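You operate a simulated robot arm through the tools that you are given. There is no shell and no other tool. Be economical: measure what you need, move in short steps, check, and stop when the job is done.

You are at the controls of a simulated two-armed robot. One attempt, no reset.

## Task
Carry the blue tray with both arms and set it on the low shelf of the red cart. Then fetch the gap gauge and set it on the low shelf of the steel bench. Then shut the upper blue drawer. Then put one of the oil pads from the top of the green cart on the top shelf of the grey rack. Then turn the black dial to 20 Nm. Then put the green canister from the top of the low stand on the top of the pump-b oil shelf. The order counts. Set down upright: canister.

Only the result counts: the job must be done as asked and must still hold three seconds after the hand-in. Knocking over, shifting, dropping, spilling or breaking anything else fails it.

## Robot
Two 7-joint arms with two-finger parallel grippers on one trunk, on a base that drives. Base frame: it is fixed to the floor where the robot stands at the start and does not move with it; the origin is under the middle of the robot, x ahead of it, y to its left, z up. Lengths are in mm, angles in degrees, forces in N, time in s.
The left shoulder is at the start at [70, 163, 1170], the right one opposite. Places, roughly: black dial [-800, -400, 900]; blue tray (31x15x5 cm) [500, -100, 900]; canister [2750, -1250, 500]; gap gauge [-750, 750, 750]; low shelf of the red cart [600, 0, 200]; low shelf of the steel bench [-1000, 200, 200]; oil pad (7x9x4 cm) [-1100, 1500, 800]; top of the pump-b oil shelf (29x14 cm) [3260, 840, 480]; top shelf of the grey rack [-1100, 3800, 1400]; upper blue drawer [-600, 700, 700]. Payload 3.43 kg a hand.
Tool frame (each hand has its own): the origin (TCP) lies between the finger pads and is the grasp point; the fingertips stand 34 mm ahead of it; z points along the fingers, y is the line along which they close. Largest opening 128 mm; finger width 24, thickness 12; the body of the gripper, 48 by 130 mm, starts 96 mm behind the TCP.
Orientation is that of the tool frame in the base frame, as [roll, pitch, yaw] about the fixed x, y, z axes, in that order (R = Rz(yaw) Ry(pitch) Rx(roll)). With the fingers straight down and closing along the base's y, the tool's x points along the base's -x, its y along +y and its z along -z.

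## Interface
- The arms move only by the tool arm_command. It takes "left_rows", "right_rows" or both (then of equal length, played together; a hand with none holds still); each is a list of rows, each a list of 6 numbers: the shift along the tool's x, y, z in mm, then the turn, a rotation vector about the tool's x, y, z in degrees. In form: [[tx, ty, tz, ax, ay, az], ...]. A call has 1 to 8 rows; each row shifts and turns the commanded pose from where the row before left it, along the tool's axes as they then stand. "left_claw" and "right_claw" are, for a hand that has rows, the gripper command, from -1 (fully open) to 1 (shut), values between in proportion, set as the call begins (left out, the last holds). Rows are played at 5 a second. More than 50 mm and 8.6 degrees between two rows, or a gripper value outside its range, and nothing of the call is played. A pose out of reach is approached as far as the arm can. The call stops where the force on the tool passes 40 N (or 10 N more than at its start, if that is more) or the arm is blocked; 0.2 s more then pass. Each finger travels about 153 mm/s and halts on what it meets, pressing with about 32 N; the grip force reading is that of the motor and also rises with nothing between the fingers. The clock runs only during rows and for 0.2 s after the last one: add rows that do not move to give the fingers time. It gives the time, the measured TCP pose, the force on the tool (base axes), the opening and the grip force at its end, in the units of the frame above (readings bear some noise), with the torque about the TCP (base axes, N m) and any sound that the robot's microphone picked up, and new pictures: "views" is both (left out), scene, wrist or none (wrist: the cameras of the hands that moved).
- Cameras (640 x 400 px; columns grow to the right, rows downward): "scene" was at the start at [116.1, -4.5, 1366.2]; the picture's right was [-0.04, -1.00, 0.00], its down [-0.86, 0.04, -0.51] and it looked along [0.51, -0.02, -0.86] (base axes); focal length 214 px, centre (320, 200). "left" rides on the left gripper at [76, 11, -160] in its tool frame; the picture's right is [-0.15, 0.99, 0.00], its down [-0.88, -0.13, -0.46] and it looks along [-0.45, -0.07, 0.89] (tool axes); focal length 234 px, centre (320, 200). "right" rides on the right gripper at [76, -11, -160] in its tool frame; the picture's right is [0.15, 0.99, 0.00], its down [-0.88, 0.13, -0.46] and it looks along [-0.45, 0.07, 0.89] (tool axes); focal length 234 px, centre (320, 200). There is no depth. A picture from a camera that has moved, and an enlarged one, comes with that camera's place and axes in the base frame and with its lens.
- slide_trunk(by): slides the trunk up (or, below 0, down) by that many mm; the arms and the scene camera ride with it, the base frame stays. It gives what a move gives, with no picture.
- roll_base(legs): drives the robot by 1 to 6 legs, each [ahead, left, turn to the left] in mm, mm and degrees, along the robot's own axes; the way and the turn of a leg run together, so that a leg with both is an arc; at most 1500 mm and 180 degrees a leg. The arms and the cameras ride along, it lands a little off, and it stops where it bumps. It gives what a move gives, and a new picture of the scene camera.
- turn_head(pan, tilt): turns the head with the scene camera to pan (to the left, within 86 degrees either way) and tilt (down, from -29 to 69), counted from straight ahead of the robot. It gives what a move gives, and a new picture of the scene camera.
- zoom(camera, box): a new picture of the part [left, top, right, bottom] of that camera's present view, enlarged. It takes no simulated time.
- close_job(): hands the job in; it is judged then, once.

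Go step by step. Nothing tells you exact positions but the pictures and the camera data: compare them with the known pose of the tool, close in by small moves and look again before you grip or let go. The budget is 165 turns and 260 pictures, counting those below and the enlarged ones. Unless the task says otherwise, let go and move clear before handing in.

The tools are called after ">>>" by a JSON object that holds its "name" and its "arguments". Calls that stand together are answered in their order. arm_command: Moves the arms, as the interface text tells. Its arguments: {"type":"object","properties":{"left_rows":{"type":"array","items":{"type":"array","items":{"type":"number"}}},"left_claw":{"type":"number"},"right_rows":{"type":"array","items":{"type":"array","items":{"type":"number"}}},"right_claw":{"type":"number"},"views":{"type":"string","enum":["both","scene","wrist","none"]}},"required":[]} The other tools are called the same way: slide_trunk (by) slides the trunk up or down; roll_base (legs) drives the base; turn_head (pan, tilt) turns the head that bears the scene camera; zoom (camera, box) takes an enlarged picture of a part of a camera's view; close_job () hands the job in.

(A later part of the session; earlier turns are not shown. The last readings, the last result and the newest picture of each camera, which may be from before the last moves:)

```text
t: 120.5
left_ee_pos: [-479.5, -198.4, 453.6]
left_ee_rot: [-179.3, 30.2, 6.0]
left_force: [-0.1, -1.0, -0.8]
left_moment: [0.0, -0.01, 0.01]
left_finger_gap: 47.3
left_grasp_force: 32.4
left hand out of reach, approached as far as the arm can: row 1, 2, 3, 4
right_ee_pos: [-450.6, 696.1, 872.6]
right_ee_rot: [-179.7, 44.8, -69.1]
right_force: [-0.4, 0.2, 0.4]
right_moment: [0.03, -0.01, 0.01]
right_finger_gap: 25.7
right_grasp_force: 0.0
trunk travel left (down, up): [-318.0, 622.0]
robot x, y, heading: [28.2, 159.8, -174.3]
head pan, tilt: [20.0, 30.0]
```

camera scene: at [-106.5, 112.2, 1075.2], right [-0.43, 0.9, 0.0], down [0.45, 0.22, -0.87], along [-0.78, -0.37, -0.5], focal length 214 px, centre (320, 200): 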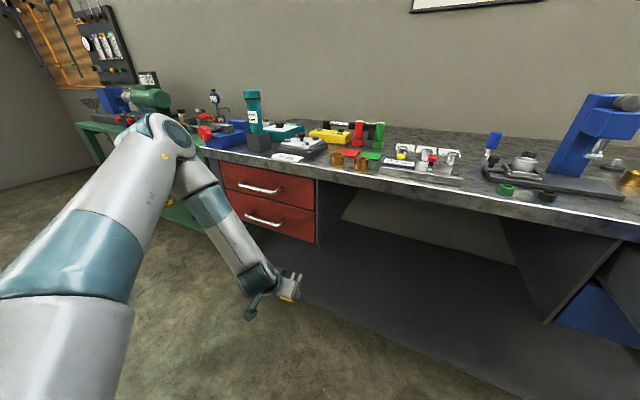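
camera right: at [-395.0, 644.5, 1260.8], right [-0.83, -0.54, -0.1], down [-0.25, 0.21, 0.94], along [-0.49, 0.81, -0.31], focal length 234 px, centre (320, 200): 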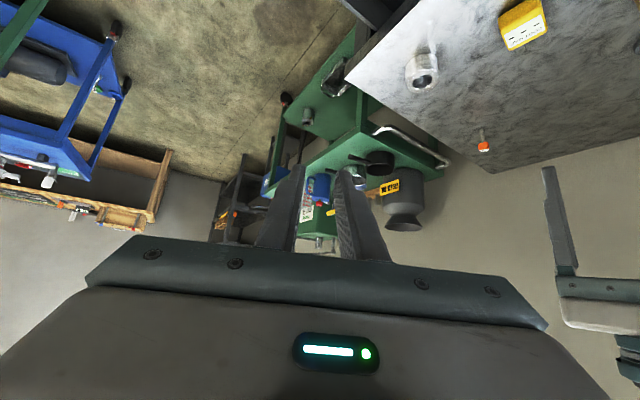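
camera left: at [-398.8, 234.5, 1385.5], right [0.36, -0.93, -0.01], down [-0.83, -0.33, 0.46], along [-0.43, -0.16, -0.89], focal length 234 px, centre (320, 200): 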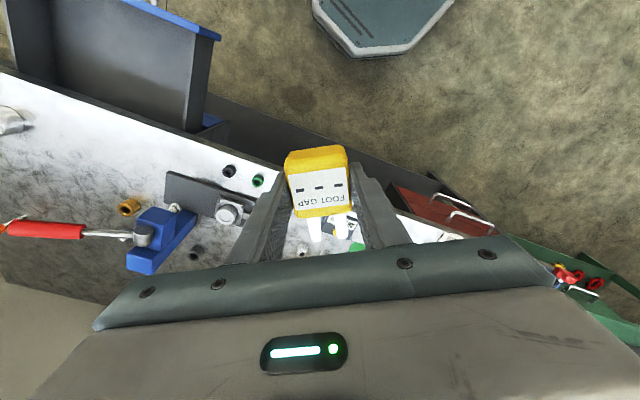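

The left arm bottoms out at z 454, so the trunk must drop about 215 mm more. I'll raise the right hand first so it stays above the open drawer.

>>> {"name": "arm_command", "arguments": {"right_rows": [[-27, 0, -27, 0, 0, 0], [-27, 0, -27, 0, 0, 0], [-27, 0, -27, 0, 0, 0], [-27, 0, -27, 0, 0, 0], [-27, 0, -27, 0, 0, 0], [-27, 0, -27, 0, 0, 0], [-27, 0, -27, 0, 0, 0]], "views": "none"}}

>>> {"name": "turn_head", "arguments": {"pan": -70, "tilt": 20}}

```text
t: 122.1
left_ee_pos: [-478.9, -198.9, 455.0]
left_ee_rot: [-179.4, 30.2, 6.0]
left_force: [0.1, 0.1, -1.8]
left_moment: [0.01, -0.02, -0.03]
left_finger_gap: 47.2
left_grasp_force: 31.6
right_ee_pos: [-493.9, 683.5, 1133.0]
right_ee_rot: [-179.6, 44.9, -69.0]
right_force: [1.4, -0.2, -0.1]
right_moment: [-0.05, 0.01, 0.03]
right_finger_gap: 25.6
right_grasp_force: 0.1
right hand out of reach, approached as far as the arm can: row 1, 2, 3, 4, 5, 6
trunk travel left (down, up): [-318.0, 622.0]
robot x, y, heading: [26.7, 160.0, -174.6]
head pan, tilt: [20.0, 30.0]
```

```text
t: 123.8
left_ee_pos: [-479.0, -198.3, 455.1]
left_ee_rot: [-179.2, 30.3, 5.9]
left_force: [-1.3, 0.0, -0.9]
left_moment: [-0.01, -0.02, -0.01]
left_finger_gap: 47.4
left_grasp_force: 32.0
right_ee_pos: [-494.3, 684.8, 1131.7]
right_ee_rot: [-179.6, 44.7, -69.0]
right_force: [0.3, 0.3, -0.2]
right_moment: [0.01, -0.01, -0.02]
right_finger_gap: 25.6
right_grasp_force: 0.0
trunk travel left (down, up): [-318.0, 622.0]
robot x, y, heading: [24.9, 161.6, -174.7]
head pan, tilt: [-70.0, 20.0]
camera scene: at [-64.9, 235.4, 1091.2], right [0.9, 0.43, 0.0], down [0.15, -0.31, -0.94], along [-0.4, 0.85, -0.34], focal length 214 px, centre (320, 200)
```

scene: 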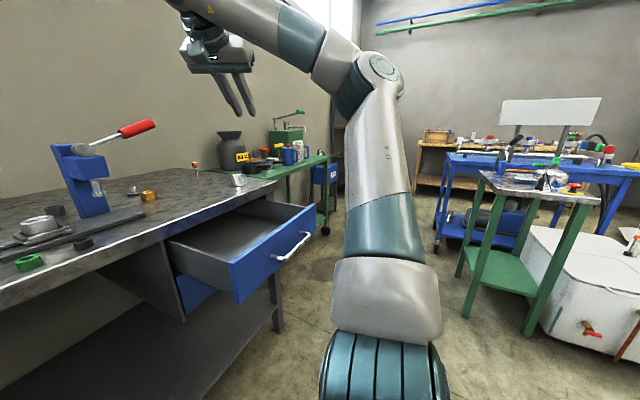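

The right arm is well above the drawer now. I'll lift it slightly more, drop the trunk 180 mm, then look at the left hand in front of the shelf.

>>> {"name": "arm_command", "arguments": {"right_rows": [[-21, 0, -21, 0, 0, 0], [-21, 0, -21, 0, 0, 0]], "views": "none"}}

>>> {"name": "slide_trunk", "arguments": {"by": -180}}

>>> {"name": "turn_head", "arguments": {"pan": 25, "tilt": 35}}

```text
t: 124.4
left_ee_pos: [-479.7, -197.6, 454.3]
left_ee_rot: [-179.3, 30.4, 6.1]
left_force: [-0.7, -0.4, -0.8]
left_moment: [0.04, 0.01, 0.02]
left_finger_gap: 47.2
left_grasp_force: 31.9
right_ee_pos: [-493.0, 686.3, 1192.3]
right_ee_rot: [-179.8, 44.9, -69.0]
right_force: [-0.3, -0.3, 0.4]
right_moment: [-0.02, 0.0, -0.01]
right_finger_gap: 25.8
right_grasp_force: 0.1
trunk travel left (down, up): [-318.0, 622.0]
robot x, y, heading: [29.4, 156.6, -174.4]
head pan, tilt: [-70.0, 20.0]
```

```text
t: 126.4
left_ee_pos: [-479.6, -199.0, 274.6]
left_ee_rot: [-179.3, 30.3, 6.0]
left_force: [-0.2, -0.2, -1.2]
left_moment: [0.02, -0.03, 0.0]
left_finger_gap: 47.4
left_grasp_force: 32.2
right_ee_pos: [-492.6, 685.9, 1012.2]
right_ee_rot: [-179.6, 44.8, -69.1]
right_force: [0.3, -0.7, -0.8]
right_moment: [0.0, 0.01, 0.02]
right_finger_gap: 25.6
right_grasp_force: 0.1
trunk travel left (down, up): [-138.0, 802.0]
robot x, y, heading: [28.3, 157.8, -174.4]
head pan, tilt: [-70.0, 20.0]
```

```text
t: 128.1
left_ee_pos: [-480.1, -198.7, 274.2]
left_ee_rot: [-179.3, 30.4, 6.1]
left_force: [0.0, 0.6, -1.1]
left_moment: [-0.02, -0.02, -0.03]
left_finger_gap: 47.2
left_grasp_force: 31.1
right_ee_pos: [-492.9, 685.1, 1010.2]
right_ee_rot: [-179.6, 44.8, -68.9]
right_force: [0.5, -0.6, -0.5]
right_moment: [-0.02, 0.01, 0.0]
right_finger_gap: 25.8
right_grasp_force: 0.0
trunk travel left (down, up): [-138.0, 802.0]
robot x, y, heading: [26.0, 154.1, -174.7]
head pan, tilt: [25.0, 35.0]
camera scene: at [-100.7, 106.7, 887.4], right [-0.51, 0.86, 0.0], down [0.49, 0.29, -0.82], along [-0.71, -0.42, -0.57], focal length 214 px, centre (320, 200)
```

scene: 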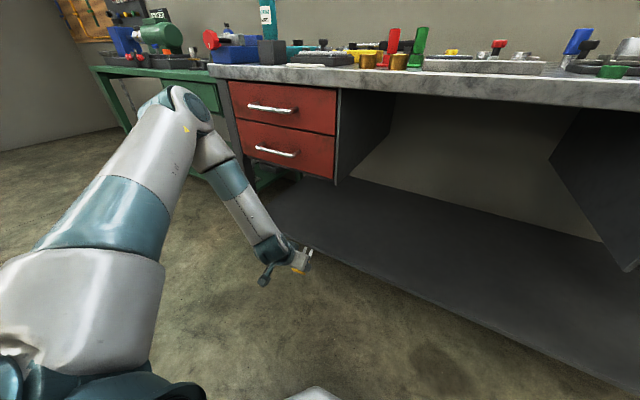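

The shelf top is about z 165, front edge x about -645. I'll sidestep so the forearm is away from the red drawers, then drive in to bring the gauge over the shelf.

>>> {"name": "roll_base", "arguments": {"legs": [[0, -140, 0], [190, 0, 0]]}}

>>> {"name": "zoom", "arguments": {"camera": "left", "box": [0, 0, 640, 400]}}

```text
t: 130.6
left_ee_pos: [-681.6, -76.4, 273.6]
left_ee_rot: [-179.3, 30.3, 6.1]
left_force: [0.1, -0.5, -1.2]
left_moment: [-0.01, 0.0, -0.03]
left_finger_gap: 47.3
left_grasp_force: 32.1
right_ee_pos: [-697.4, 808.9, 1009.5]
right_ee_rot: [-179.6, 44.8, -68.9]
right_force: [-0.5, -0.6, -0.1]
right_moment: [0.07, -0.04, -0.01]
right_finger_gap: 25.8
right_grasp_force: 0.0
trunk travel left (down, up): [-138.0, 802.0]
robot x, y, heading: [-174.2, 276.4, -174.5]
head pan, tilt: [25.0, 35.0]
camera scene: at [-303.9, 228.8, 887.3], right [-0.51, 0.86, 0.0], down [0.49, 0.29, -0.82], along [-0.7, -0.42, -0.57], focal length 214 px, centre (320, 200)
```

scene: 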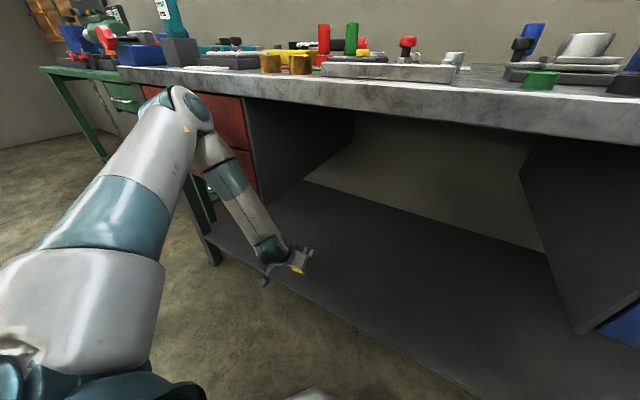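

```text
1.00 times, centred on (320, 200) of left (not enlarged: the box is as wide or as high as the picture)
camera zoom: at [-535.7, -74.7, 373.3], right [-0.03, -1.0, 0.06], down [-0.54, 0.07, 0.84], along [-0.84, -0.01, -0.54], focal length 234 px, centre (320, 200)
```

zoom: 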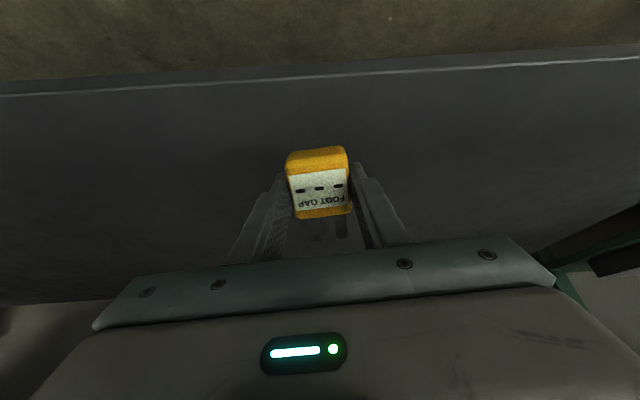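

The gauge is over the shelf. I'm lowering in steps until contact.

>>> {"name": "slide_trunk", "arguments": {"by": -50}}

>>> {"name": "slide_trunk", "arguments": {"by": -8}}

>>> {"name": "zoom", "arguments": {"camera": "left", "box": [160, 60, 480, 260]}}

```text
t: 131.3
left_ee_pos: [-684.7, -77.3, 241.4]
left_ee_rot: [-179.4, 31.0, 6.1]
left_force: [7.8, 0.0, 22.5]
left_moment: [-0.54, -0.54, 0.18]
left_finger_gap: 47.5
left_grasp_force: 31.7
right_ee_pos: [-695.3, 806.8, 970.5]
right_ee_rot: [-179.8, 44.8, -68.9]
right_force: [-0.4, -0.2, 0.5]
right_moment: [0.0, -0.01, -0.03]
right_finger_gap: 25.5
right_grasp_force: 0.1
trunk travel left (down, up): [-98.0, 842.0]
robot x, y, heading: [-175.1, 277.8, -174.3]
head pan, tilt: [25.0, 35.0]
stopped: the force on the tool passed its limit (the readings are from after the stop); the commanded pose is now the measured one
```

```text
t: 131.6
left_ee_pos: [-684.3, -75.6, 239.6]
left_ee_rot: [-179.3, 31.3, 6.2]
left_force: [9.4, 0.3, 23.2]
left_moment: [-0.4, -0.59, 0.11]
left_finger_gap: 47.2
left_grasp_force: 32.8
right_ee_pos: [-695.3, 806.4, 970.4]
right_ee_rot: [-179.9, 44.8, -68.9]
right_force: [0.5, -1.3, -0.6]
right_moment: [-0.04, 0.01, -0.02]
right_finger_gap: 25.5
right_grasp_force: 0.0
trunk travel left (down, up): [-96.0, 844.0]
robot x, y, heading: [-179.7, 283.7, -174.4]
head pan, tilt: [25.0, 35.0]
stopped: the force on the tool passed its limit (the readings are from after the stop); the commanded pose is now the measured one
```

```text
2.00 times, centred on (320, 160) of left
camera zoom: at [-537.0, -74.3, 336.8], right [-0.03, -1.0, 0.07], down [-0.53, 0.07, 0.85], along [-0.85, -0.01, -0.53], focal length 468 px, centre (320, 280)
```

zoom: 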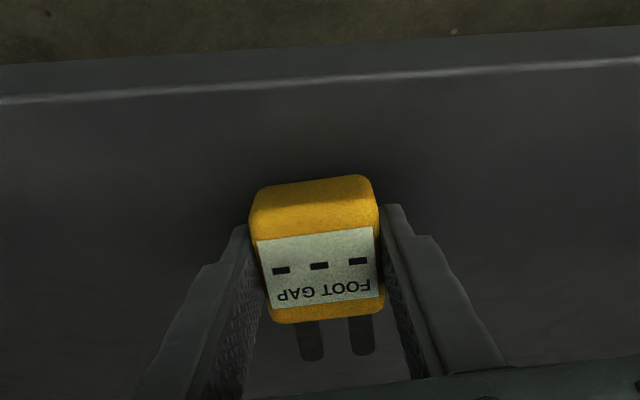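

Contact at the shelf. I'll ease off 2 mm, open gently so the gauge settles flat, and check.

>>> {"name": "slide_trunk", "arguments": {"by": 2}}

>>> {"name": "arm_command", "arguments": {"left_rows": [[0, 0, 0, 0, 0, 0], [0, 0, 0, 0, 0, 0], [0, 0, 0, 0, 0, 0]], "left_claw": -0.05, "views": "wrist"}}

```text
t: 132.1
left_ee_pos: [-684.0, -76.4, 240.2]
left_ee_rot: [-179.3, 31.1, 6.2]
left_force: [3.1, 0.2, 11.1]
left_moment: [-0.22, -0.28, 0.13]
left_finger_gap: 47.3
left_grasp_force: 31.9
right_ee_pos: [-695.3, 806.5, 971.2]
right_ee_rot: [-179.7, 44.9, -68.9]
right_force: [0.0, 0.0, 0.3]
right_moment: [-0.03, 0.01, 0.0]
right_finger_gap: 25.7
right_grasp_force: 0.1
trunk travel left (down, up): [-98.0, 842.0]
robot x, y, heading: [-169.5, 278.9, -174.1]
head pan, tilt: [25.0, 35.0]
```

```text
t: 132.9
left_ee_pos: [-686.7, -76.1, 239.9]
left_ee_rot: [-179.4, 31.1, 6.1]
left_force: [-0.1, 0.6, 0.3]
left_moment: [-0.01, 0.01, -0.01]
left_finger_gap: 67.3
left_grasp_force: 0.0
right_ee_pos: [-697.9, 806.2, 970.6]
right_ee_rot: [-179.6, 44.8, -68.7]
right_force: [0.0, 0.0, 0.0]
right_moment: [0.01, 0.0, -0.01]
right_finger_gap: 25.5
right_grasp_force: 0.0
trunk travel left (down, up): [-98.0, 842.0]
robot x, y, heading: [-175.1, 282.6, -174.4]
head pan, tilt: [25.0, 35.0]
camera left: at [-537.7, -74.6, 336.9], right [-0.03, -1.0, 0.06], down [-0.53, 0.07, 0.85], along [-0.85, -0.01, -0.53], focal length 234 px, centre (320, 200)
```

left: 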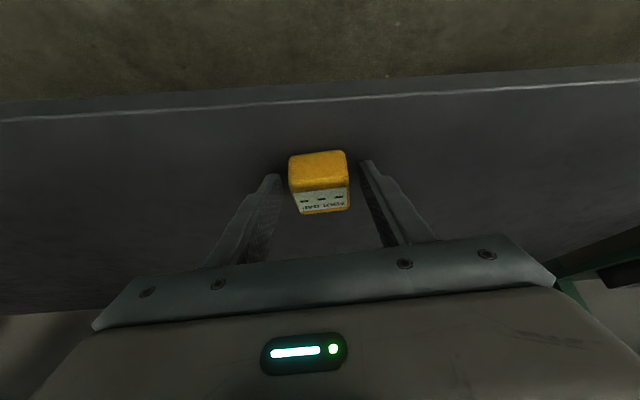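

The gauge lies flat on the low shelf. I'll withdraw the hand, back away, and raise the trunk for the drawer.

>>> {"name": "arm_command", "arguments": {"left_rows": [[0, 0, -10, 0, 0, 0], [0, 0, -20, 0, 0, 0], [0, 0, -20, 0, 0, 0], [0, 0, -20, 0, 0, 0]], "views": "wrist"}}

>>> {"name": "roll_base", "arguments": {"legs": [[-190, 0, 0]]}}

>>> {"name": "slide_trunk", "arguments": {"by": 400}}

>>> {"name": "turn_head", "arguments": {"pan": -25, "tilt": 35}}

```text
t: 133.9
left_ee_pos: [-649.7, -74.0, 297.9]
left_ee_rot: [-179.2, 31.0, 6.2]
left_force: [-0.5, -0.8, -0.3]
left_moment: [0.01, 0.0, 0.03]
left_finger_gap: 67.4
left_grasp_force: 0.0
right_ee_pos: [-697.6, 805.8, 971.4]
right_ee_rot: [-179.6, 44.8, -68.9]
right_force: [-0.9, 0.3, -0.1]
right_moment: [0.03, 0.05, 0.0]
right_finger_gap: 25.3
right_grasp_force: 0.0
trunk travel left (down, up): [-98.0, 842.0]
robot x, y, heading: [-176.8, 283.6, -174.2]
head pan, tilt: [25.0, 35.0]
camera left: at [-502.2, -71.3, 396.4], right [-0.03, -1.0, 0.06], down [-0.53, 0.07, 0.85], along [-0.85, -0.01, -0.53], focal length 234 px, centre (320, 200)
```

left: 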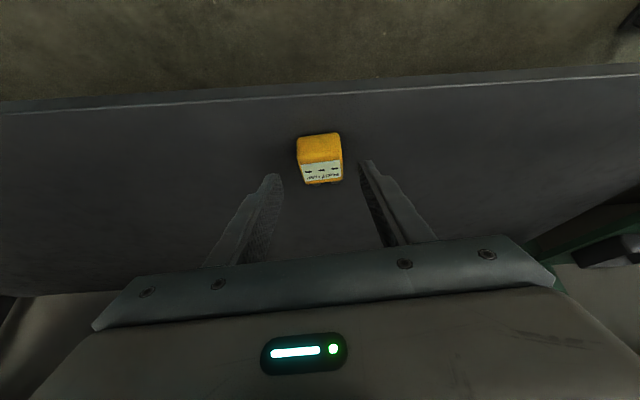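

```text
t: 135.5
left_ee_pos: [-457.3, -54.5, 299.3]
left_ee_rot: [-179.3, 31.1, 6.2]
left_force: [0.2, 0.4, 0.5]
left_moment: [-0.02, -0.02, -0.01]
left_finger_gap: 67.2
left_grasp_force: 0.0
right_ee_pos: [-504.7, 824.7, 970.0]
right_ee_rot: [-179.6, 44.8, -68.8]
right_force: [0.3, 0.6, 0.6]
right_moment: [-0.02, 0.0, 0.02]
right_finger_gap: 25.4
right_grasp_force: 0.0
trunk travel left (down, up): [-98.0, 842.0]
robot x, y, heading: [13.5, 302.3, -174.5]
head pan, tilt: [25.0, 35.0]
camera scene: at [-111.0, 247.6, 847.6], right [-0.51, 0.86, 0.0], down [0.49, 0.29, -0.82], along [-0.7, -0.42, -0.57], focal length 214 px, centre (320, 200)
```

scene: 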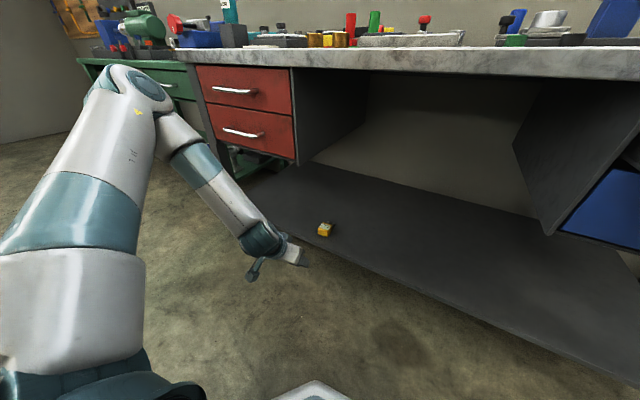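

```text
t: 139.3
left_ee_pos: [-458.3, -55.4, 699.3]
left_ee_rot: [-179.3, 31.0, 6.2]
left_force: [0.4, 0.6, 0.0]
left_moment: [0.02, -0.01, 0.02]
left_finger_gap: 67.2
left_grasp_force: 0.1
right_ee_pos: [-506.1, 826.2, 1370.5]
right_ee_rot: [-179.7, 44.8, -68.8]
right_force: [-0.3, 0.2, 0.8]
right_moment: [-0.03, -0.01, 0.0]
right_finger_gap: 25.8
right_grasp_force: 0.1
trunk travel left (down, up): [-498.0, 442.0]
robot x, y, heading: [14.6, 299.2, -174.5]
head pan, tilt: [25.0, 35.0]
```

```text
t: 140.5
left_ee_pos: [-458.3, -54.8, 699.4]
left_ee_rot: [-179.3, 31.1, 6.1]
left_force: [0.6, 0.1, 0.6]
left_moment: [-0.01, 0.04, 0.0]
left_finger_gap: 67.3
left_grasp_force: 0.1
right_ee_pos: [-505.2, 824.8, 1370.9]
right_ee_rot: [-179.7, 44.8, -68.8]
right_force: [0.1, 0.4, 0.5]
right_moment: [-0.01, -0.01, 0.02]
right_finger_gap: 25.7
right_grasp_force: 0.1
trunk travel left (down, up): [-498.0, 442.0]
robot x, y, heading: [13.3, 297.1, -174.3]
head pan, tilt: [-25.0, 35.0]
camera scene: at [-118.7, 321.5, 1247.5], right [0.33, 0.94, 0.0], down [0.54, -0.19, -0.82], along [-0.77, 0.27, -0.57], focal length 214 px, centre (320, 200)
```

scene: 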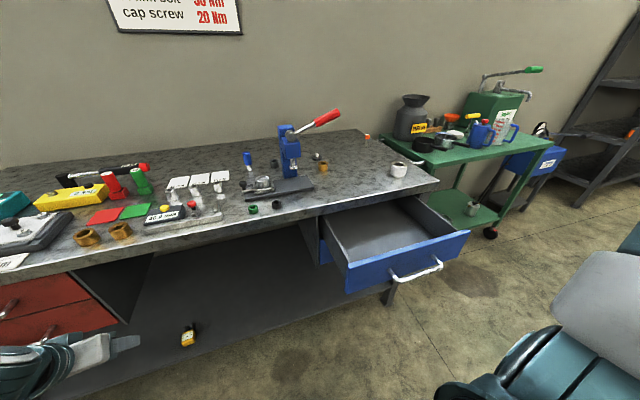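

The gap gauge is on the low shelf. Next the open upper blue drawer: I'll use the left hand as a pusher. I'm raising it clear and moving over in front of the drawer.

>>> {"name": "slide_trunk", "arguments": {"by": 230}}

>>> {"name": "roll_base", "arguments": {"legs": [[0, -650, 0], [-110, 0, 0], [0, 0, -5.5]]}}

>>> {"name": "turn_head", "arguments": {"pan": 25, "tilt": 40}}

```text
t: 142.9
left_ee_pos: [-457.3, -53.3, 929.9]
left_ee_rot: [-179.3, 31.1, 6.1]
left_force: [-0.3, 0.4, 0.5]
left_moment: [0.01, -0.01, -0.02]
left_finger_gap: 67.2
left_grasp_force: 0.0
right_ee_pos: [-505.6, 824.4, 1599.7]
right_ee_rot: [-179.6, 44.7, -68.7]
right_force: [0.1, -0.5, 0.2]
right_moment: [0.0, 0.05, 0.02]
right_finger_gap: 25.8
right_grasp_force: 0.0
trunk travel left (down, up): [-728.0, 212.0]
robot x, y, heading: [15.7, 298.7, -174.2]
head pan, tilt: [-25.0, 35.0]
```

```text
t: 147.8
left_ee_pos: [-444.2, 635.0, 927.9]
left_ee_rot: [-179.2, 31.0, 1.9]
left_force: [-0.2, 0.1, -0.2]
left_moment: [0.01, -0.02, -0.05]
left_finger_gap: 67.1
left_grasp_force: 0.0
right_ee_pos: [-425.1, 1515.1, 1601.4]
right_ee_rot: [-179.5, 44.9, -73.0]
right_force: [0.3, 0.4, 0.2]
right_moment: [0.02, -0.01, -0.04]
right_finger_gap: 25.7
right_grasp_force: 0.0
trunk travel left (down, up): [-728.0, 212.0]
robot x, y, heading: [57.7, 954.2, -178.8]
head pan, tilt: [-25.0, 35.0]
camera scene: at [-77.7, 983.7, 1477.3], right [0.4, 0.92, 0.0], down [0.53, -0.23, -0.82], along [-0.75, 0.33, -0.57], focal length 214 px, centre (320, 200)
```

scene: 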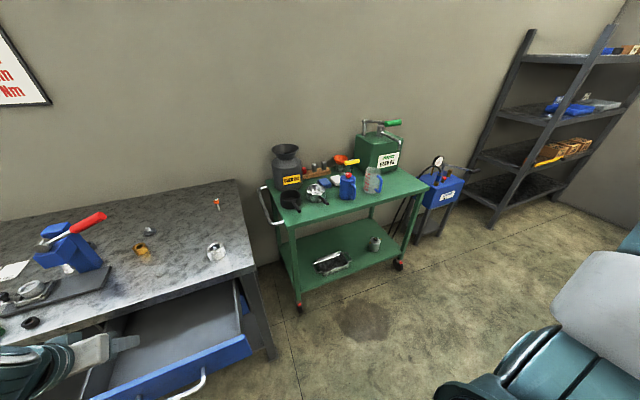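

```text
t: 149.0
left_ee_pos: [-443.0, 637.1, 929.2]
left_ee_rot: [-179.3, 31.1, 1.7]
left_force: [0.1, 0.2, 0.0]
left_moment: [0.03, 0.02, 0.02]
left_finger_gap: 67.3
left_grasp_force: 0.1
right_ee_pos: [-424.1, 1517.2, 1600.3]
right_ee_rot: [-179.6, 44.9, -73.0]
right_force: [-0.2, -0.5, 0.2]
right_moment: [-0.01, 0.02, 0.02]
right_finger_gap: 25.4
right_grasp_force: 0.1
trunk travel left (down, up): [-728.0, 212.0]
robot x, y, heading: [57.6, 953.0, -178.8]
head pan, tilt: [25.0, 40.0]
camera scene: at [-71.3, 912.5, 1469.9], right [-0.44, 0.9, 0.0], down [0.58, 0.28, -0.77], along [-0.69, -0.34, -0.64], focal length 214 px, centre (320, 200)
```

scene: 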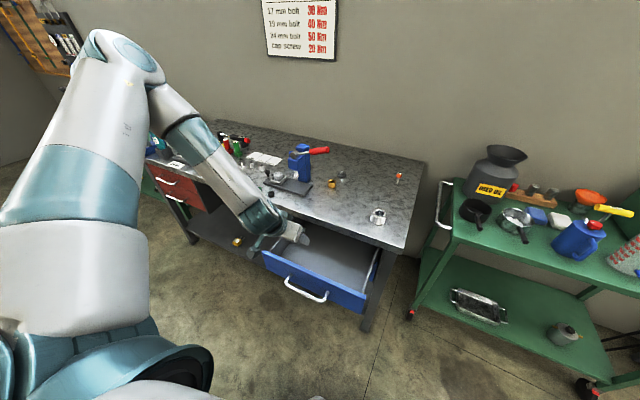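

>>> {"name": "roll_base", "arguments": {"legs": [[-120, 50, 0]]}}

>>> {"name": "slide_trunk", "arguments": {"by": -190}}

>>> {"name": "arm_command", "arguments": {"left_rows": [[0, 0, 0, 0, 0, 0], [0, 0, 0, 0, 0, 0]], "left_claw": 1, "views": "both"}}

```text
t: 150.3
left_ee_pos: [-325.2, 590.9, 928.9]
left_ee_rot: [-179.3, 31.0, 1.7]
left_force: [0.2, 0.3, 0.3]
left_moment: [-0.02, -0.04, -0.02]
left_finger_gap: 66.9
left_grasp_force: 0.0
right_ee_pos: [-305.4, 1471.4, 1598.9]
right_ee_rot: [-179.5, 44.7, -73.1]
right_force: [-0.4, 0.5, -0.5]
right_moment: [0.0, -0.01, 0.02]
right_finger_gap: 25.8
right_grasp_force: 0.1
trunk travel left (down, up): [-728.0, 212.0]
robot x, y, heading: [175.8, 907.8, -178.6]
head pan, tilt: [25.0, 40.0]
camera scene: at [47.1, 866.2, 1469.8], right [-0.44, 0.9, 0.0], down [0.58, 0.28, -0.77], along [-0.69, -0.34, -0.64], focal length 214 px, centre (320, 200)
```

scene: 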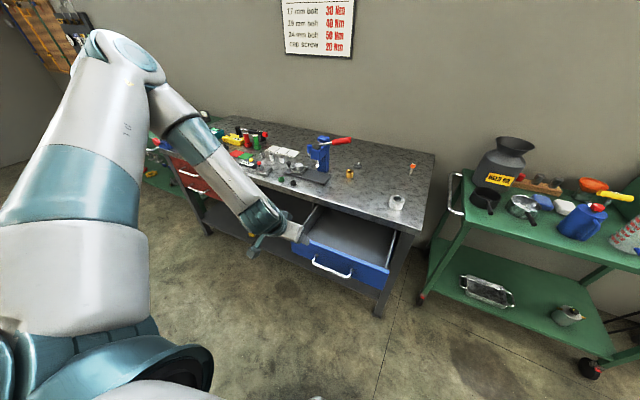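

```text
t: 152.4
left_ee_pos: [-323.0, 588.6, 738.7]
left_ee_rot: [-179.4, 31.1, 1.7]
left_force: [-0.5, -0.1, 0.3]
left_moment: [0.01, 0.03, -0.04]
left_finger_gap: 67.1
left_grasp_force: 0.0
right_ee_pos: [-303.0, 1471.0, 1410.5]
right_ee_rot: [-179.5, 44.7, -73.2]
right_force: [0.1, -0.1, -0.2]
right_moment: [-0.03, 0.04, 0.03]
right_finger_gap: 26.0
right_grasp_force: 0.1
trunk travel left (down, up): [-538.0, 402.0]
robot x, y, heading: [181.0, 907.3, -178.9]
head pan, tilt: [25.0, 40.0]
```

```text
t: 153.0
left_ee_pos: [-323.2, 591.4, 738.1]
left_ee_rot: [-179.3, 31.1, 1.7]
left_force: [0.6, 0.9, 0.3]
left_moment: [0.0, 0.01, 0.02]
left_finger_gap: 0.0
left_grasp_force: 32.0
right_ee_pos: [-303.0, 1470.9, 1409.7]
right_ee_rot: [-179.5, 44.8, -73.2]
right_force: [-0.2, -0.3, -1.3]
right_moment: [0.02, -0.01, 0.0]
right_finger_gap: 25.9
right_grasp_force: 0.1
trunk travel left (down, up): [-538.0, 402.0]
robot x, y, heading: [176.9, 907.9, -179.0]
head pan, tilt: [25.0, 40.0]
camera scene: at [48.9, 865.5, 1280.0], right [-0.44, 0.9, 0.0], down [0.58, 0.28, -0.77], along [-0.69, -0.34, -0.64], focal length 214 px, centre (320, 200)
camera left: at [-175.8, 580.7, 836.3], right [-0.1, -0.99, 0.06], down [-0.52, 0.11, 0.85], along [-0.85, 0.05, -0.53], focal length 234 px, centre (320, 200)
```

scene: 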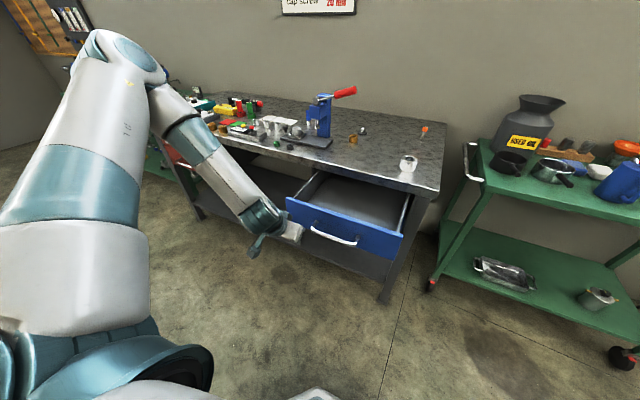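
left: 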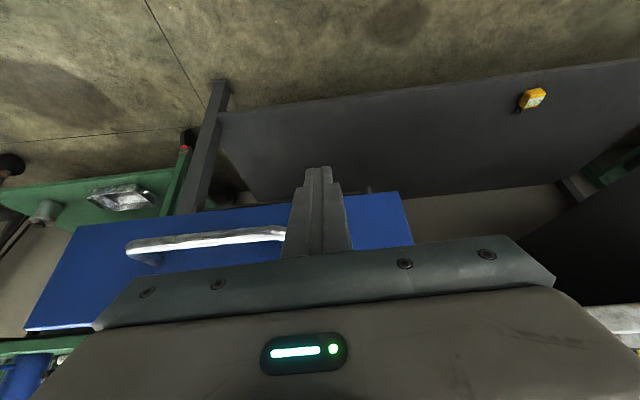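

>>> {"name": "slide_trunk", "arguments": {"by": 32}}

>>> {"name": "roll_base", "arguments": {"legs": [[200, 0, 0]]}}

```text
t: 153.7
left_ee_pos: [-323.3, 589.7, 771.2]
left_ee_rot: [-179.4, 31.0, 1.8]
left_force: [-0.1, -0.1, 0.3]
left_moment: [0.01, 0.0, -0.01]
left_finger_gap: 0.1
left_grasp_force: 32.2
right_ee_pos: [-302.4, 1471.4, 1442.2]
right_ee_rot: [-179.6, 44.9, -73.1]
right_force: [-0.2, 0.1, 1.0]
right_moment: [0.02, -0.02, -0.03]
right_finger_gap: 25.3
right_grasp_force: 0.1
trunk travel left (down, up): [-570.0, 370.0]
robot x, y, heading: [178.6, 902.2, -178.7]
head pan, tilt: [25.0, 40.0]
```

```text
t: 155.4
left_ee_pos: [-526.1, 583.9, 770.4]
left_ee_rot: [-179.4, 31.1, 1.9]
left_force: [-0.7, 0.3, 0.0]
left_moment: [0.01, -0.02, 0.01]
left_finger_gap: 0.0
left_grasp_force: 31.9
right_ee_pos: [-508.1, 1464.8, 1442.9]
right_ee_rot: [-179.7, 44.8, -73.0]
right_force: [-0.1, -0.7, 0.2]
right_moment: [0.0, -0.01, -0.01]
right_finger_gap: 25.7
right_grasp_force: 0.0
trunk travel left (down, up): [-570.0, 370.0]
robot x, y, heading: [-24.8, 903.2, -178.4]
head pan, tilt: [25.0, 40.0]
camera scene: at [-155.1, 860.4, 1312.0], right [-0.45, 0.9, 0.0], down [0.58, 0.29, -0.77], along [-0.69, -0.34, -0.64], focal length 214 px, centre (320, 200)
```

scene: 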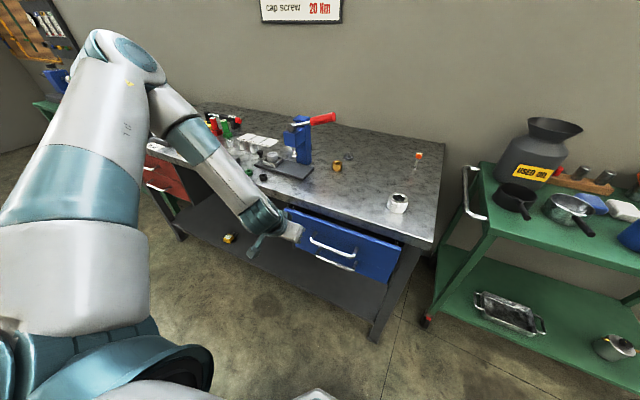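

The drawer is sliding in. I'll keep pushing until it stops.

>>> {"name": "roll_base", "arguments": {"legs": [[75, 0, 0]]}}

>>> {"name": "zoom", "arguments": {"camera": "scene", "box": [200, 160, 440, 320]}}

```text
t: 156.4
left_ee_pos: [-601.5, 581.0, 771.1]
left_ee_rot: [-179.3, 31.1, 1.9]
left_force: [-0.2, 0.8, 1.1]
left_moment: [0.02, 0.0, 0.0]
left_finger_gap: 0.0
left_grasp_force: 32.1
right_ee_pos: [-583.9, 1462.7, 1443.0]
right_ee_rot: [-179.6, 44.8, -73.0]
right_force: [-0.2, -0.5, -0.1]
right_moment: [0.01, -0.02, -0.03]
right_finger_gap: 25.5
right_grasp_force: 0.1
trunk travel left (down, up): [-570.0, 370.0]
robot x, y, heading: [-103.8, 895.9, -178.6]
head pan, tilt: [25.0, 40.0]
camera scene: at [-230.7, 858.6, 1311.8], right [-0.45, 0.9, 0.0], down [0.58, 0.29, -0.77], along [-0.69, -0.34, -0.64], focal length 214 px, centre (320, 200)
```

scene: 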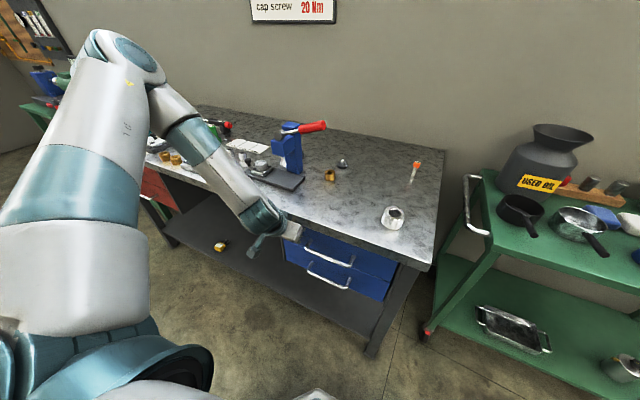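

```text
2.50 times, centred on (320, 240) of scene
camera zoom: at [-230.7, 858.6, 1311.8], right [-0.45, 0.9, 0.0], down [0.58, 0.29, -0.77], along [-0.69, -0.34, -0.64], focal length 536 px, centre (320, 100)
```

zoom: 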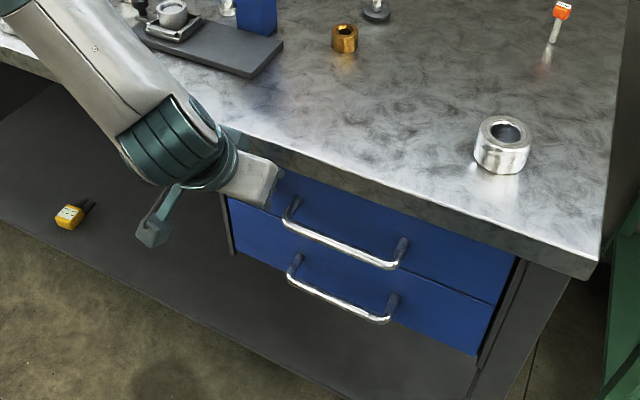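

>>> {"name": "roll_base", "arguments": {"legs": [[15, 0, 0]]}}

>>> {"name": "zoom", "arguments": {"camera": "scene", "box": [240, 210, 440, 330]}}

```text
t: 157.3
left_ee_pos: [-604.4, 581.9, 766.3]
left_ee_rot: [-179.0, 29.8, 2.1]
left_force: [4.8, 0.6, 2.7]
left_moment: [0.01, -0.05, 0.0]
left_finger_gap: 0.0
left_grasp_force: 32.2
right_ee_pos: [-597.7, 1461.5, 1443.9]
right_ee_rot: [-179.7, 44.8, -73.1]
right_force: [-0.5, 0.5, -0.2]
right_moment: [0.01, 0.01, 0.01]
right_finger_gap: 25.4
right_grasp_force: 0.0
trunk travel left (down, up): [-570.0, 370.0]
robot x, y, heading: [-114.8, 894.1, -178.3]
head pan, tilt: [25.0, 40.0]
stopped in leg 1: the force on the tool passed its limit (the readings are from after the stop); the commanded pose is now the measured one
camera scene: at [-242.5, 858.1, 1312.0], right [-0.45, 0.89, 0.0], down [0.57, 0.29, -0.77], along [-0.69, -0.34, -0.64], focal length 214 px, centre (320, 200)
```

scene: 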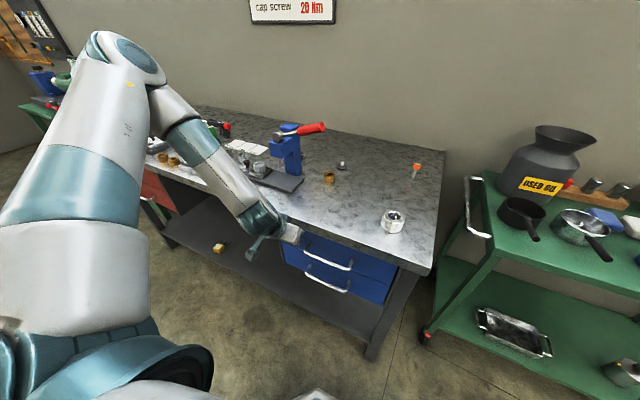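

```text
3.20 times, centred on (340, 270) of scene
camera zoom: at [-242.5, 858.1, 1312.0], right [-0.45, 0.89, 0.0], down [0.57, 0.29, -0.77], along [-0.69, -0.34, -0.64], focal length 686 px, centre (256, -24)
```

zoom: 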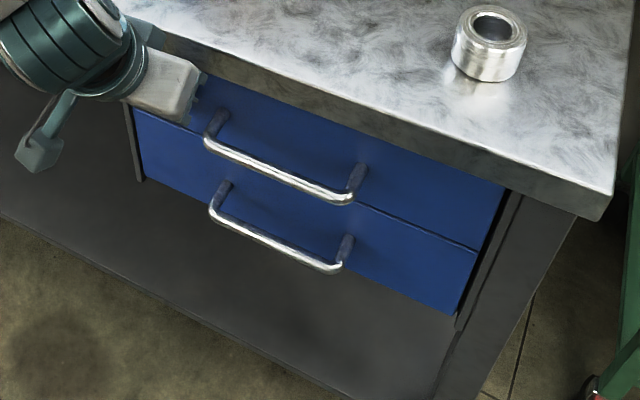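

The upper blue drawer is fully shut. I'll back away, bring the right arm round to the front again, and look at the green cart for the oil pads.

>>> {"name": "roll_base", "arguments": {"legs": [[-150, 0, 0]]}}

>>> {"name": "arm_command", "arguments": {"right_rows": [[5.2, 43.4, -5.2, -3.54, 0, -3.54], [5.2, 43.4, -5.2, -3.54, 0, -3.54], [5.2, 43.4, -5.2, -3.54, 0, -3.54], [5.2, 43.4, -5.2, -3.54, 0, -3.54], [5.2, 43.4, -5.2, -3.54, 0, -3.54], [5.2, 43.4, -5.2, -3.54, 0, -3.54], [5.2, 43.4, -5.2, -3.54, 0, -3.54], [5.2, 43.4, -5.2, -3.54, 0, -3.54]], "views": "none"}}

>>> {"name": "turn_head", "arguments": {"pan": -30, "tilt": 30}}

```text
t: 158.7
left_ee_pos: [-456.0, 585.8, 767.4]
left_ee_rot: [-179.0, 29.9, 2.2]
left_force: [0.3, 0.5, 0.1]
left_moment: [-0.04, 0.02, 0.01]
left_finger_gap: 0.2
left_grasp_force: 31.9
right_ee_pos: [-446.3, 1465.3, 1443.8]
right_ee_rot: [-179.7, 44.8, -72.9]
right_force: [-0.4, -0.4, -0.1]
right_moment: [-0.01, 0.03, 0.0]
right_finger_gap: 25.8
right_grasp_force: 0.0
trunk travel left (down, up): [-570.0, 370.0]
robot x, y, heading: [37.6, 902.8, -178.3]
head pan, tilt: [25.0, 40.0]
camera scene: at [-92.8, 861.9, 1311.9], right [-0.45, 0.89, 0.0], down [0.58, 0.29, -0.77], along [-0.69, -0.34, -0.64], focal length 214 px, centre (320, 200)
```

scene: 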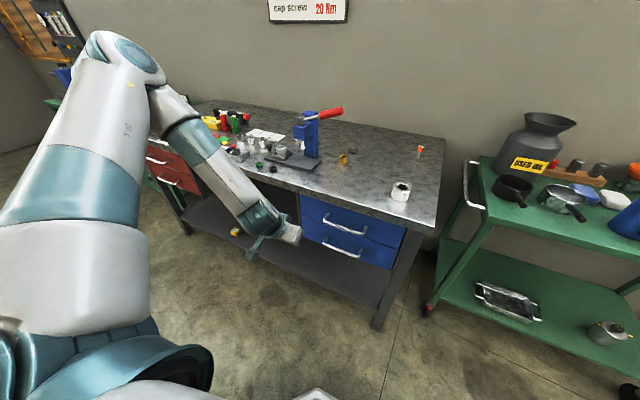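

```text
t: 160.5
left_ee_pos: [-455.5, 583.5, 766.5]
left_ee_rot: [-178.9, 29.9, 2.2]
left_force: [-0.4, 0.2, -0.7]
left_moment: [0.05, 0.02, -0.01]
left_finger_gap: 0.0
left_grasp_force: 32.2
right_ee_pos: [-696.4, 1223.4, 1444.0]
right_ee_rot: [-179.8, 44.7, -32.9]
right_force: [-0.1, 0.3, -0.6]
right_moment: [0.03, -0.01, -0.04]
right_finger_gap: 25.5
right_grasp_force: 0.1
trunk travel left (down, up): [-570.0, 370.0]
robot x, y, heading: [36.5, 901.1, -178.6]
head pan, tilt: [25.0, 40.0]
```

```text
t: 161.7
left_ee_pos: [-455.7, 586.4, 767.5]
left_ee_rot: [-179.0, 29.8, 2.1]
left_force: [-0.5, -0.6, -0.9]
left_moment: [-0.02, 0.02, 0.01]
left_finger_gap: 0.0
left_grasp_force: 31.7
right_ee_pos: [-693.9, 1226.2, 1442.8]
right_ee_rot: [-179.9, 44.7, -33.1]
right_force: [0.2, 0.4, 0.2]
right_moment: [-0.01, 0.02, -0.03]
right_finger_gap: 25.6
right_grasp_force: 0.0
trunk travel left (down, up): [-570.0, 370.0]
robot x, y, heading: [34.4, 904.1, -178.4]
head pan, tilt: [-30.0, 30.0]
camera scene: at [-96.1, 943.0, 1327.3], right [0.48, 0.88, 0.0], down [0.44, -0.24, -0.87], along [-0.76, 0.41, -0.5], focal length 214 px, centre (320, 200)
```

scene: 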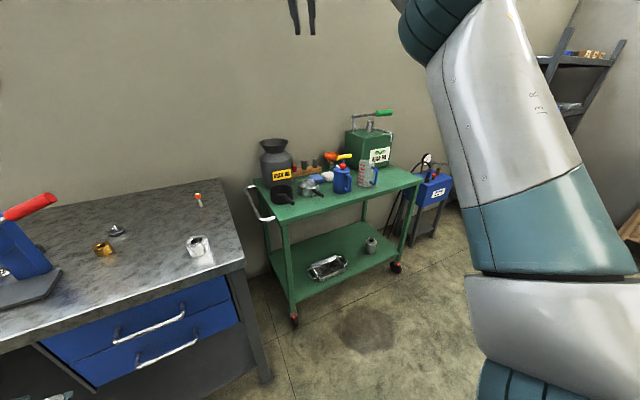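

>>> {"name": "zoom", "arguments": {"camera": "scene", "box": [240, 110, 430, 230]}}

```text
3.33 times, centred on (335, 170) of scene
camera zoom: at [-96.1, 943.0, 1327.3], right [0.48, 0.88, 0.0], down [0.44, -0.24, -0.87], along [-0.76, 0.41, -0.5], focal length 715 px, centre (270, 300)
```

zoom: 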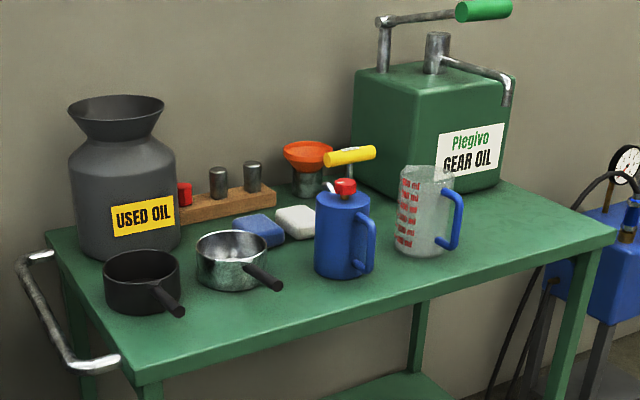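

Both pads, one blue and one white, lie mid-cart behind the pan and the blue jug. I'll straighten the right tool to point down and raise the left hand out of the way.

>>> {"name": "arm_command", "arguments": {"left_rows": [[-21, 0, -37, 0, 0, 0], [-21, 0, -37, 0, 0, 0], [-21, 0, -37, 0, 0, 0], [-21, 0, -37, 0, 0, 0], [-21, 0, -37, 0, 0, 0], [-21, 0, -37, 0, 0, 0]], "right_rows": [[0, 0, 0, 0, 7.5, 0], [0, 0, 0, 0, 7.5, 0], [0, 0, 0, 0, 7.5, 0], [0, 0, 0, 0, 7.5, 0], [0, 0, 0, 0, 7.5, 0], [0, 0, 0, 0, 7.2, 0]], "views": "none"}}

>>> {"name": "arm_command", "arguments": {"right_rows": [[20, 10, 45, 0, 0, -4], [20, 10, 45, 0, 0, -4], [20, 10, 45, 0, 0, -4], [20, 10, 45, 0, 0, -4], [20, 10, 45, 0, 0, -4], [20, 10, 45, 0, 0, -4], [20, 10, 45, 0, 0, -4], [20, 10, 45, 0, 0, -4]], "right_claw": -1, "views": "scene"}}

```text
t: 163.1
left_ee_pos: [-453.9, 584.2, 1026.1]
left_ee_rot: [-179.2, 30.0, 2.0]
left_force: [-0.2, -0.1, 1.3]
left_moment: [-0.03, 0.01, 0.03]
left_finger_gap: 0.1
left_grasp_force: 32.5
right_ee_pos: [-626.7, 1211.5, 1365.7]
right_ee_rot: [-179.6, 8.6, -32.8]
right_force: [-0.2, 0.1, 0.7]
right_moment: [-0.02, 0.01, 0.0]
right_finger_gap: 25.4
right_grasp_force: 0.0
right hand out of reach, approached as far as the arm can: row 2, 3, 4, 5, 6
trunk travel left (down, up): [-570.0, 370.0]
robot x, y, heading: [33.8, 902.3, -178.4]
head pan, tilt: [-30.0, 30.0]
```

```text
refused: row 1 steps farther than a row can; nothing moved
```

>>> {"name": "arm_command", "arguments": {"right_rows": [[10, 10, 45, 0, 1.1, -4], [10, 10, 45, 0, 1.1, -4], [10, 10, 45, 0, 1.1, -4], [10, 10, 45, 0, 1.1, -4], [10, 10, 45, 0, 1.1, -4], [10, 10, 45, 0, 1.1, -4], [10, 10, 45, 0, 1.1, -4], [10, 10, 45, 0, 1, -4]], "right_claw": -1, "views": "scene"}}

```text
t: 164.9
left_ee_pos: [-456.1, 582.1, 1023.8]
left_ee_rot: [-179.0, 29.9, 2.2]
left_force: [-0.5, 0.3, -1.2]
left_moment: [0.01, -0.04, -0.01]
left_finger_gap: 0.0
left_grasp_force: 32.7
right_ee_pos: [-602.9, 1130.5, 993.6]
right_ee_rot: [-177.2, -1.1, -0.9]
right_force: [-0.2, -0.1, -0.1]
right_moment: [0.02, -0.02, 0.02]
right_finger_gap: 127.7
right_grasp_force: 0.0
trunk travel left (down, up): [-570.0, 370.0]
robot x, y, heading: [35.5, 901.9, -178.6]
head pan, tilt: [-30.0, 30.0]
camera scene: at [-96.9, 943.2, 1327.3], right [0.48, 0.88, 0.0], down [0.44, -0.24, -0.87], along [-0.76, 0.41, -0.5], focal length 214 px, centre (320, 200)
```

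scene: 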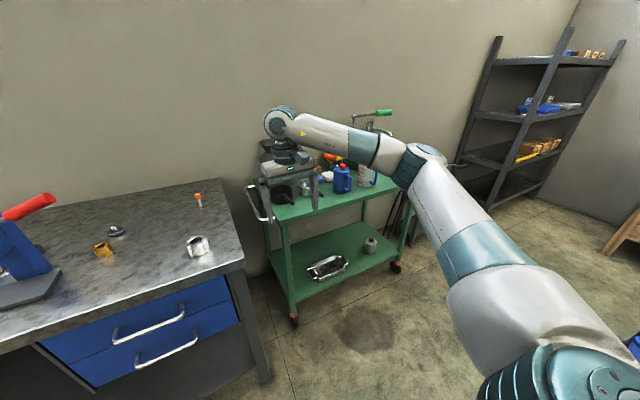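

>>> {"name": "slide_trunk", "arguments": {"by": 130}}

>>> {"name": "roll_base", "arguments": {"legs": [[0, -330, 0], [440, 0, 0]]}}

>>> {"name": "zoom", "arguments": {"camera": "right", "box": [0, 0, 640, 400]}}

```text
t: 166.5
left_ee_pos: [-454.7, 581.3, 1153.8]
left_ee_rot: [-179.0, 29.9, 2.2]
left_force: [-1.0, 0.7, -0.3]
left_moment: [0.02, 0.01, 0.0]
left_finger_gap: 0.1
left_grasp_force: 32.2
right_ee_pos: [-602.1, 1130.7, 1123.6]
right_ee_rot: [-177.2, -1.1, -0.9]
right_force: [-0.2, 0.5, -0.5]
right_moment: [0.0, -0.01, -0.03]
right_finger_gap: 128.2
right_grasp_force: 0.0
trunk travel left (down, up): [-700.0, 240.0]
robot x, y, heading: [35.7, 902.1, -178.5]
head pan, tilt: [-30.0, 30.0]
```

```text
t: 170.9
left_ee_pos: [-900.0, 906.7, 1154.3]
left_ee_rot: [-179.0, 29.8, 1.7]
left_force: [-0.4, 0.7, -1.0]
left_moment: [0.04, 0.01, 0.06]
left_finger_gap: 0.2
left_grasp_force: 32.1
right_ee_pos: [-1042.3, 1455.6, 1124.2]
right_ee_rot: [-177.3, -1.1, -1.4]
right_force: [1.1, -0.2, 0.3]
right_moment: [0.02, 0.01, 0.0]
right_finger_gap: 128.2
right_grasp_force: 0.0
trunk travel left (down, up): [-700.0, 240.0]
robot x, y, heading: [-406.1, 1221.9, -179.1]
head pan, tilt: [-30.0, 30.0]
camera scene: at [-538.8, 1264.7, 1457.4], right [0.48, 0.88, 0.0], down [0.44, -0.24, -0.87], along [-0.76, 0.42, -0.5], focal length 214 px, centre (320, 200)
```

scene: 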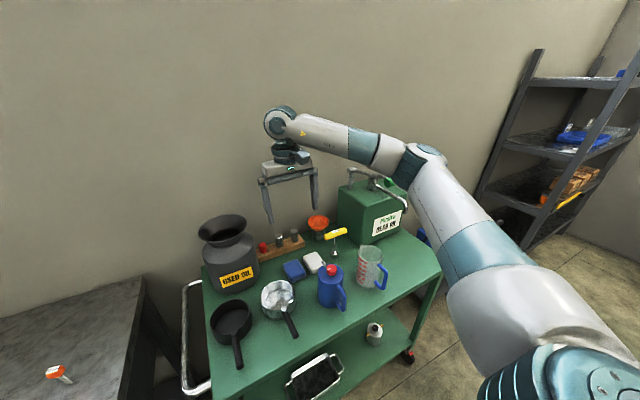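

```text
1.00 times, centred on (320, 200) of right (not enlarged: the box is as wide or as high as the picture)
camera zoom: at [-968.8, 1457.7, 1286.8], right [0.12, -0.99, -0.05], down [-0.89, -0.13, 0.43], along [-0.43, -0.01, -0.9], focal length 234 px, centre (320, 200)
```

zoom: 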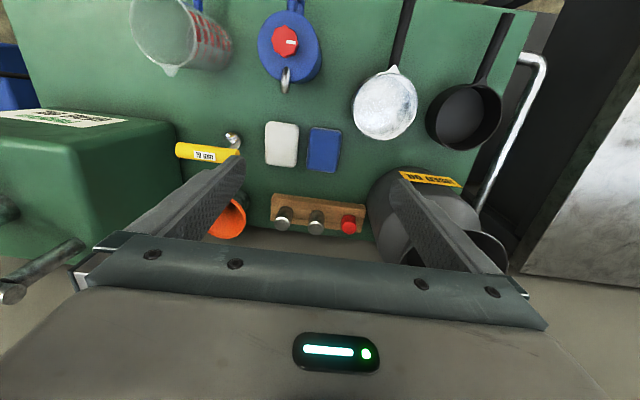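

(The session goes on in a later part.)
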